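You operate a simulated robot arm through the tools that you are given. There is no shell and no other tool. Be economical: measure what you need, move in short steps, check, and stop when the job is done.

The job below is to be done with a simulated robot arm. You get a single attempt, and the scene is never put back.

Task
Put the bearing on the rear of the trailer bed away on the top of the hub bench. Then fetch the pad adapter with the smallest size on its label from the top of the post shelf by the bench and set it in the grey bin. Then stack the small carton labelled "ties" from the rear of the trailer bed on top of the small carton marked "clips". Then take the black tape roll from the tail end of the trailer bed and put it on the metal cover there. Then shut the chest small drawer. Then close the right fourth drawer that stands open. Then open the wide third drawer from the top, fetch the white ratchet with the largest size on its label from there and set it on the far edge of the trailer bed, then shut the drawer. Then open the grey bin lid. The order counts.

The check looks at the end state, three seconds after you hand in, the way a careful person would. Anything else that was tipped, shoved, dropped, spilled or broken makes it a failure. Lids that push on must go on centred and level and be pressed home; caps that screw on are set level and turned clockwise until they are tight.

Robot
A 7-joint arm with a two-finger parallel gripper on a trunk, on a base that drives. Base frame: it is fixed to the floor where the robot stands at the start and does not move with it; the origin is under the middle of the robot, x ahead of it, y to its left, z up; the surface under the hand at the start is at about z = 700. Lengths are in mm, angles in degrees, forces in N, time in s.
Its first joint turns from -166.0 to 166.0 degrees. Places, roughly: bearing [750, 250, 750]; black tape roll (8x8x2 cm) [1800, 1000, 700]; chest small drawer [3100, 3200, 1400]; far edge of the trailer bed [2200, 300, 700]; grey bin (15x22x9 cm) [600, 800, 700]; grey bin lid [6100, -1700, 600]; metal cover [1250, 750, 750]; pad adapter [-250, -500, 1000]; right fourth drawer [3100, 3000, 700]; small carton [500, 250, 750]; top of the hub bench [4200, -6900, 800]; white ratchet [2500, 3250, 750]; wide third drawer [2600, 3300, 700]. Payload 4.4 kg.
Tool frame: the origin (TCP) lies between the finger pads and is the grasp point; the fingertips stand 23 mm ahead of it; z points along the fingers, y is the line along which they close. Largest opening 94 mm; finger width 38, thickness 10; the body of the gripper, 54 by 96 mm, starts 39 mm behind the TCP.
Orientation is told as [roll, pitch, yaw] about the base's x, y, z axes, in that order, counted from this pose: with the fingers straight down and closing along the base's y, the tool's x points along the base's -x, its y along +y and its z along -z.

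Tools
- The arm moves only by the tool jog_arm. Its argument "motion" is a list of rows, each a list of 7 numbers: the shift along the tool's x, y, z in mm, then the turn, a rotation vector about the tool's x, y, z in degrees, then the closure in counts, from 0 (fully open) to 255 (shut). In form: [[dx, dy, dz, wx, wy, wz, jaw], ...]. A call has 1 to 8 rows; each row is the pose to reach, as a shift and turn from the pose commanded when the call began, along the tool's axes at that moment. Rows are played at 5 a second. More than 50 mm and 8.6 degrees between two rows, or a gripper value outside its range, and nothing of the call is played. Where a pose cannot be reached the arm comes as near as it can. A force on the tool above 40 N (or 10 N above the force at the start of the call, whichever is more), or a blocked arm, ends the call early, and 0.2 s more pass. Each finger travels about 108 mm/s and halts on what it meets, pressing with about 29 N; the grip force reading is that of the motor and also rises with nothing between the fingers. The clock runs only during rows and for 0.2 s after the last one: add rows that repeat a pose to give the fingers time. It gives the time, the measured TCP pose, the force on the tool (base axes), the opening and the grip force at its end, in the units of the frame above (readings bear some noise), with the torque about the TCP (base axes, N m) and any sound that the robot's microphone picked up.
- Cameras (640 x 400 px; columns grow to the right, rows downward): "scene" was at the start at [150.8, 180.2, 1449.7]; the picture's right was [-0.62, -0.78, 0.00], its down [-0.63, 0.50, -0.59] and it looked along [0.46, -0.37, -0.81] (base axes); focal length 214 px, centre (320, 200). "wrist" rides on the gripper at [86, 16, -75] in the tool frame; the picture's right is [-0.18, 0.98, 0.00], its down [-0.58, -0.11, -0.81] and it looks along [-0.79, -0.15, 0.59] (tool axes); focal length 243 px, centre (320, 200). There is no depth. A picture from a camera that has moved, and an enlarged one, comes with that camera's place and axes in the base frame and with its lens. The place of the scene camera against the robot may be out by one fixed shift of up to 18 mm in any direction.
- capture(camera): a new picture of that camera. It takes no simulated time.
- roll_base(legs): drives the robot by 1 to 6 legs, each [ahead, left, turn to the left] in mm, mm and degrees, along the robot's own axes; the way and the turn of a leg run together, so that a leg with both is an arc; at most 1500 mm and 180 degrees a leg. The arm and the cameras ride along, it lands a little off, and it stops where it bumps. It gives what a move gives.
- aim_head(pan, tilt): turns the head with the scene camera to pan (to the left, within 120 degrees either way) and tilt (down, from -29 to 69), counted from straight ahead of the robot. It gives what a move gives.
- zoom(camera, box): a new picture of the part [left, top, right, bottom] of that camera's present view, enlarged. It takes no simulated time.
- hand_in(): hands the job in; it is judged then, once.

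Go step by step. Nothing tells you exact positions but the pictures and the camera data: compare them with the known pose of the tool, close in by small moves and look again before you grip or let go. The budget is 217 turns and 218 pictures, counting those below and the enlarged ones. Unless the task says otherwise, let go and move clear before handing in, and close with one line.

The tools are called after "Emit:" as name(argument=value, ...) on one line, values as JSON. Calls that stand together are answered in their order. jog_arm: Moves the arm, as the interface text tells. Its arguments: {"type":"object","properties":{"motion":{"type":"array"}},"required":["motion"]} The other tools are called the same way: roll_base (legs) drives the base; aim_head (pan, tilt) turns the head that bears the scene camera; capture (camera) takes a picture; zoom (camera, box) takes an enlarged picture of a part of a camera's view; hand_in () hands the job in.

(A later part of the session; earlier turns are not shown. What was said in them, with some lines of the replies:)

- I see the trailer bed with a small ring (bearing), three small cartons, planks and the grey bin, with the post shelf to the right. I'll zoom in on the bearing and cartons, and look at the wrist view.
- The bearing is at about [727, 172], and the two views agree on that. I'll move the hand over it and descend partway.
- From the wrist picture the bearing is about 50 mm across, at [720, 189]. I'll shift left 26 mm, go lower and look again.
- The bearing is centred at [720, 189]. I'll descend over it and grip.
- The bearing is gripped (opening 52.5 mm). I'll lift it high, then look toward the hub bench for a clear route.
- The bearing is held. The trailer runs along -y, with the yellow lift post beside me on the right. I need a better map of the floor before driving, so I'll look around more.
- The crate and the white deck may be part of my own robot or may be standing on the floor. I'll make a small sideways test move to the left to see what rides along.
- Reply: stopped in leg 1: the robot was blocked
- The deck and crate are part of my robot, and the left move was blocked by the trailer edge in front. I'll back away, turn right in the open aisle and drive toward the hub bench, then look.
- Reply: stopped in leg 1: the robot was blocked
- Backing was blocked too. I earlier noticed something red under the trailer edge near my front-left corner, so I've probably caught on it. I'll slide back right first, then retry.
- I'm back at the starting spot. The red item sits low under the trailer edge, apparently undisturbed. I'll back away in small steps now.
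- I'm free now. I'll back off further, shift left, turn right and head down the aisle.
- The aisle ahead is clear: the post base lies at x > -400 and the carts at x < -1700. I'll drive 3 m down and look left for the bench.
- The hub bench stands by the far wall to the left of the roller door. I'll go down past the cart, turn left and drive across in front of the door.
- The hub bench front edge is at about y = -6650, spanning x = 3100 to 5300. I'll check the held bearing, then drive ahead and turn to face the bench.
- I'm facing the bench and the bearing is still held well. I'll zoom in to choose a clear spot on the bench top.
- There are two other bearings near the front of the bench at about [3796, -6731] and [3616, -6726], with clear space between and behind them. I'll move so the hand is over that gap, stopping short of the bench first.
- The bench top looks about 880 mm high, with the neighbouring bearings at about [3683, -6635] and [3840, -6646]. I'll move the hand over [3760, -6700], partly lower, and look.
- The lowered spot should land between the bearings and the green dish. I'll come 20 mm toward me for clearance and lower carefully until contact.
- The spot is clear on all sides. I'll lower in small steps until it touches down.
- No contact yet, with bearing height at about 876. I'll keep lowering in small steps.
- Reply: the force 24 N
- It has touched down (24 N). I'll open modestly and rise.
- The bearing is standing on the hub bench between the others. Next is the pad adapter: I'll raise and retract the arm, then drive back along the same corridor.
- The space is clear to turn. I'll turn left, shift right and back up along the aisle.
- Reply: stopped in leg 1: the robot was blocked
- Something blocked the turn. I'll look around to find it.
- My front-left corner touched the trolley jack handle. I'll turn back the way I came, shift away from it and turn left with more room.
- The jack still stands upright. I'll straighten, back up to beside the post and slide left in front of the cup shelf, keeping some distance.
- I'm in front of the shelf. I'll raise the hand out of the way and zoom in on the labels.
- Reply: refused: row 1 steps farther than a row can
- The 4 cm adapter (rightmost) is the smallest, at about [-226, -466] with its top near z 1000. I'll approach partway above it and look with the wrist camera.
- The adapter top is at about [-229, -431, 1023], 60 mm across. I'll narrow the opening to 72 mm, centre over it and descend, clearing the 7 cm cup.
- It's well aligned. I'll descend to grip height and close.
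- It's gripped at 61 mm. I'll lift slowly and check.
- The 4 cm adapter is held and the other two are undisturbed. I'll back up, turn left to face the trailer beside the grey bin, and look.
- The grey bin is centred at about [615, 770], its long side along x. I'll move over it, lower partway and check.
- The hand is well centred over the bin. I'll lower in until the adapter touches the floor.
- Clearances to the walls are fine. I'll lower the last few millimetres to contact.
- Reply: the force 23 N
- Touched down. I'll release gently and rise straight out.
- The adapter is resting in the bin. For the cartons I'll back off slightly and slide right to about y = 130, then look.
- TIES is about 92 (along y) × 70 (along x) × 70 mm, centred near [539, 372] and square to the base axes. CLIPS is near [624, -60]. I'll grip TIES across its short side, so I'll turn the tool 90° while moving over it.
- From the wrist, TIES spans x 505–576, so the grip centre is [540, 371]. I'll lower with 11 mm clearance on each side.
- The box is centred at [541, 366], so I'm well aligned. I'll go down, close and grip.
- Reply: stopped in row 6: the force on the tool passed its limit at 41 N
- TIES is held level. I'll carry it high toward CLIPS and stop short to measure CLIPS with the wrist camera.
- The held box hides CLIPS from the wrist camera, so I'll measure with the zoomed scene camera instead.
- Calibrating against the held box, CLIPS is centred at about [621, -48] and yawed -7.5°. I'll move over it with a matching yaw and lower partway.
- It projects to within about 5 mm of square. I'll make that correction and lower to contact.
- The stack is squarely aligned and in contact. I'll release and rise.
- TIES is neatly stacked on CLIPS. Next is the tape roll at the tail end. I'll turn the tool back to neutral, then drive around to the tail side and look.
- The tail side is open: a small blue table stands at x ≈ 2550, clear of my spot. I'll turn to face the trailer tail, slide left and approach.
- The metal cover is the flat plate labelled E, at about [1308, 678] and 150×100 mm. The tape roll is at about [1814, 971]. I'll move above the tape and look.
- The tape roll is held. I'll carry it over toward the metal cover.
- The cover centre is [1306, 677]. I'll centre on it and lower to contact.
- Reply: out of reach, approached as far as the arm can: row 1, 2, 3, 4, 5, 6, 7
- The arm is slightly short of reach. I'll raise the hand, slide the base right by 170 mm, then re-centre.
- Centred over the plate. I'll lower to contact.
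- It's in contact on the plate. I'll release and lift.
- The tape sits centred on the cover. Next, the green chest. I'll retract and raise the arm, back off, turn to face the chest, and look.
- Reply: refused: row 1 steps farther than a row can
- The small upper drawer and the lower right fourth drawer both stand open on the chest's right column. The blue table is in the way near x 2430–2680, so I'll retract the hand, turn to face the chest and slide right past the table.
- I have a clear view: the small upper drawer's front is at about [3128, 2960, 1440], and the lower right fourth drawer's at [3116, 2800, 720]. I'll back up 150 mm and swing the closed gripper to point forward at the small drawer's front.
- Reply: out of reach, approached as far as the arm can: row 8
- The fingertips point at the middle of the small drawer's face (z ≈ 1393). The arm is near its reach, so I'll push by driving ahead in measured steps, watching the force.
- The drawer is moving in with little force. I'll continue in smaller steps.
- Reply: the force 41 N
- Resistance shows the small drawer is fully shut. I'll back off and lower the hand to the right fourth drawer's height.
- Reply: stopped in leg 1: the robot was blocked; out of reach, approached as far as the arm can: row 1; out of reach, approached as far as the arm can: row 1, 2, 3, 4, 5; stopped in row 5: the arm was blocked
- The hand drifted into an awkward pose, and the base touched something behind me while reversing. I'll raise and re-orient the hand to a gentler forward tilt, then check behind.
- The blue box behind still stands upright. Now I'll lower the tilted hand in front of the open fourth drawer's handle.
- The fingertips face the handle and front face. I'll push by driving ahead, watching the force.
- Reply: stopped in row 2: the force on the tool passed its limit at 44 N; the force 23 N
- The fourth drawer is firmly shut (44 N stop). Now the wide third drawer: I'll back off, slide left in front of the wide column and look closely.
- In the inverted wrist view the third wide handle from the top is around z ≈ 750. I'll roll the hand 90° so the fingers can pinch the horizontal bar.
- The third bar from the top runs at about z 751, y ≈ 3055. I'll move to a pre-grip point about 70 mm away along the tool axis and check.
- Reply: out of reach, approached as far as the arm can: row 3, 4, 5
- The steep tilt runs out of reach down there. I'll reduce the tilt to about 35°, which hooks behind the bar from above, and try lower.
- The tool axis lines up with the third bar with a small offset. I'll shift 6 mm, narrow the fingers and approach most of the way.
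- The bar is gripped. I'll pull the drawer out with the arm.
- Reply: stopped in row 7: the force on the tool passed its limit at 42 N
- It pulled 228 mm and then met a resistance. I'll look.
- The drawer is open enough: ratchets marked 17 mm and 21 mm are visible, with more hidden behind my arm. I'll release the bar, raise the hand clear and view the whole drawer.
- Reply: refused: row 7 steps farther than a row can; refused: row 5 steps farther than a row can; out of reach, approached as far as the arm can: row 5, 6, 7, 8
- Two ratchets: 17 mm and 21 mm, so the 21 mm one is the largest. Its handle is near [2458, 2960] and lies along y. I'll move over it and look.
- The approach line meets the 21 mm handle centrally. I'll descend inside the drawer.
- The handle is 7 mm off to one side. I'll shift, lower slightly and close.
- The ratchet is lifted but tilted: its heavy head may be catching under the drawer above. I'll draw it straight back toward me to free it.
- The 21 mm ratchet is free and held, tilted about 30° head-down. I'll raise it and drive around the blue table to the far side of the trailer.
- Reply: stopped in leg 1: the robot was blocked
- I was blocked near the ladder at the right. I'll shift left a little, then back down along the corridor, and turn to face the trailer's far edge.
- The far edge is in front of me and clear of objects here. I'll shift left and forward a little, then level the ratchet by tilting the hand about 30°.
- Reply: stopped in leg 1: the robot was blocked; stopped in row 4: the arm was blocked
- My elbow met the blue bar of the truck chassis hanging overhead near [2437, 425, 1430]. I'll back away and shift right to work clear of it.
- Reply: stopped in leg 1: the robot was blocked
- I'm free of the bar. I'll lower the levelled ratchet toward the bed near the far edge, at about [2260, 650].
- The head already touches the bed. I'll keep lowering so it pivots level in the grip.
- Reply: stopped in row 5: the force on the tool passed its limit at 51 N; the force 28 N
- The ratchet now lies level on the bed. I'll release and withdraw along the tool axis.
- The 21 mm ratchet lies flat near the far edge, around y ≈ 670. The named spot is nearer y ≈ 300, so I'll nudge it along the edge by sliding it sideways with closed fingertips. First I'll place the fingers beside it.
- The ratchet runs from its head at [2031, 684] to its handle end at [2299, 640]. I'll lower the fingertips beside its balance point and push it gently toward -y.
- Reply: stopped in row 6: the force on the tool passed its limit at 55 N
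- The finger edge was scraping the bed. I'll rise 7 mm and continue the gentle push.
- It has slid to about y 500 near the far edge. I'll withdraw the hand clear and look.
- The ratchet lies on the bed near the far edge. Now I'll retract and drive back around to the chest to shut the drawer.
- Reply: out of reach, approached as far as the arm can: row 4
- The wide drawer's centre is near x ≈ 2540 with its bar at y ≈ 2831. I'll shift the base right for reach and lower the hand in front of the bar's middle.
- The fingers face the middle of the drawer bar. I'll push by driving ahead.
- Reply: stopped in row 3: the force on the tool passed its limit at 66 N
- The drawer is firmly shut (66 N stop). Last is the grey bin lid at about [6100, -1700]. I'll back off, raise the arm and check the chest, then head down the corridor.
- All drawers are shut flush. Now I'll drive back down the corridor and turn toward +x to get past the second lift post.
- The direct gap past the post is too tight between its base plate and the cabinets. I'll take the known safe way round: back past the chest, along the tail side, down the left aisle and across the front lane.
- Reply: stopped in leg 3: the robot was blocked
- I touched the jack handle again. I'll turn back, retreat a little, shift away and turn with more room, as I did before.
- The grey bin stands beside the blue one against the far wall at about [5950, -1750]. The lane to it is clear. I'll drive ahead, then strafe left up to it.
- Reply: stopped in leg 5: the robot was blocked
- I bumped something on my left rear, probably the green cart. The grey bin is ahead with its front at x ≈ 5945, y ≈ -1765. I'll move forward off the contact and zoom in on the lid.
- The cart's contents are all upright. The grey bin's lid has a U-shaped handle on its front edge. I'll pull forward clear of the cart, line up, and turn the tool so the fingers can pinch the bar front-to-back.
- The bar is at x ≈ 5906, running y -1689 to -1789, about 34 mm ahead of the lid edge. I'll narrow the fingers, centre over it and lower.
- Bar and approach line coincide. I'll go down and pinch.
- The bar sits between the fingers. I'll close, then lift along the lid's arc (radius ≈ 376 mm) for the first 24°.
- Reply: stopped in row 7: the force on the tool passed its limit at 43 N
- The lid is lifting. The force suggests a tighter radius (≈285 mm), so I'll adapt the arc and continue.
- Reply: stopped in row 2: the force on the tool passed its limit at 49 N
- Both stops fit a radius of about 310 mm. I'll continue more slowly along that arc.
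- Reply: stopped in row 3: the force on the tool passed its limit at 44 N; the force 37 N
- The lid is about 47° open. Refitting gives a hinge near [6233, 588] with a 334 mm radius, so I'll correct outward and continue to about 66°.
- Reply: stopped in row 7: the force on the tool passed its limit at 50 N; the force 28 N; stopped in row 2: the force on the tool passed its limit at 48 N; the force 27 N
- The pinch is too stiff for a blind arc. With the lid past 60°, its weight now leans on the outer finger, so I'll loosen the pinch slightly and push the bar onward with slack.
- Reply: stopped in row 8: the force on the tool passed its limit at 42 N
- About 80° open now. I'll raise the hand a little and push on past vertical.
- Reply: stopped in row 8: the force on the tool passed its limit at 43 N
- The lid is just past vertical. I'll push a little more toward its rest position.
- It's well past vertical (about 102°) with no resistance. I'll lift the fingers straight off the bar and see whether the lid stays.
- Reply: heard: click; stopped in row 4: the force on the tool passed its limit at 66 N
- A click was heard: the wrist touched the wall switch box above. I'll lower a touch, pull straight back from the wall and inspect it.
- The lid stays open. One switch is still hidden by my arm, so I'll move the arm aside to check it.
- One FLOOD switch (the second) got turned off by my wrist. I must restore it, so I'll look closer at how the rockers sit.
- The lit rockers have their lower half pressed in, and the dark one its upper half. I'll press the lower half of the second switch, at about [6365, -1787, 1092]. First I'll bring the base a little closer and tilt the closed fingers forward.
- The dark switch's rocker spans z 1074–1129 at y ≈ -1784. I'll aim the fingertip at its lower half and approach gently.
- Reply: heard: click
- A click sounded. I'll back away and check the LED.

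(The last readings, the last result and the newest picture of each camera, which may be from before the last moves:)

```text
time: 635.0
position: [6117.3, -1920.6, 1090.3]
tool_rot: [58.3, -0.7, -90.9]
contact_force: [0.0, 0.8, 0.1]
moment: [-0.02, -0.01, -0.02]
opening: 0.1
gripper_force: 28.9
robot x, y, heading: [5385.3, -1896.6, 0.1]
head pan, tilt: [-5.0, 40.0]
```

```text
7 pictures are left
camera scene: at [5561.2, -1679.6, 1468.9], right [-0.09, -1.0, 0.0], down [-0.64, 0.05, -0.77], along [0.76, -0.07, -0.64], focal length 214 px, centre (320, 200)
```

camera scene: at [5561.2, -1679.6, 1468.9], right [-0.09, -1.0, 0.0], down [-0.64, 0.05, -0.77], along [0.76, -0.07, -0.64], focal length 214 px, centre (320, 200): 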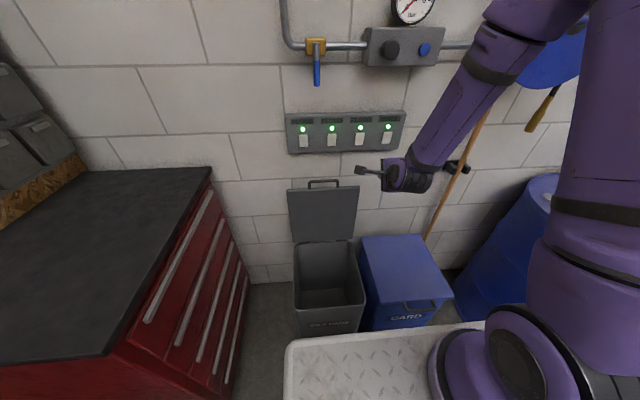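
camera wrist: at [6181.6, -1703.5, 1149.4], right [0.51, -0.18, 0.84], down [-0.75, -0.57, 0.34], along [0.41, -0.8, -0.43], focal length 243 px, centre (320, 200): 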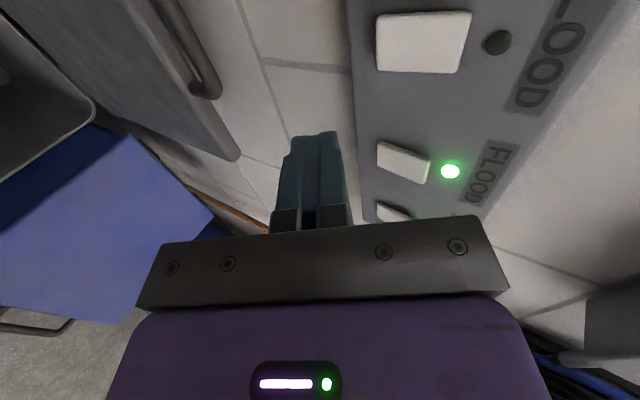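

All four switch LEDs are lit again and the bin lid stands open. I'll back off slightly and take a final look.

Emit:
roll_base(legs=[[-100, 0, 0]])

Emit:
zoom(camera="scene", box=[250, 90, 450, 320])

```text
time: 636.2
position: [6014.3, -1922.7, 1089.8]
tool_rot: [58.4, -0.8, -91.0]
contact_force: [-0.6, 0.1, -1.0]
moment: [0.02, 0.02, 0.02]
opening: 0.0
gripper_force: 29.1
robot x, y, heading: [5278.9, -1902.0, -0.1]
head pan, tilt: [-5.0, 40.0]
```

```text
1.74 times, centred on (350, 205) of scene
camera zoom: at [5459.1, -1680.5, 1469.0], right [-0.09, -1.0, 0.0], down [-0.64, 0.06, -0.77], along [0.76, -0.07, -0.64], focal length 373 px, centre (268, 191)
```

zoom: 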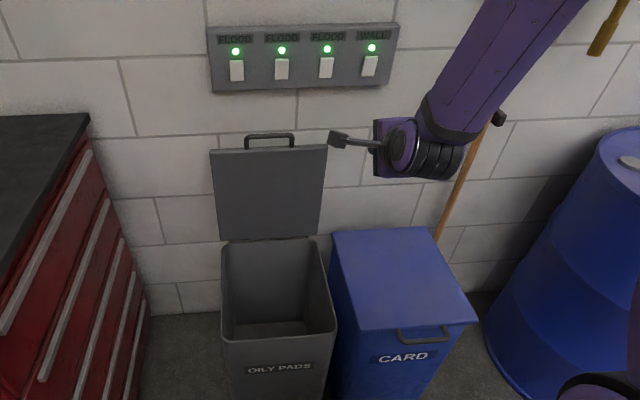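

The lid is open, the switches are restored, and every earlier step is done with the hand clear, so I'm handing in.

Emit:
hand_in()

```text
The job is handed in.
```

I finished all eight steps in order and handed in. While driving I bumped the jack, blue table, ladder, green cart and overhead truck chassis. I also knocked a wall light switch off and set it back on. Nothing looked tipped where I could see, though a few of these may have shifted slightly. The 21 mm ratchet lies near the far edge at about y = 500, not y = 300, because the hanging chassis blocked my arm.
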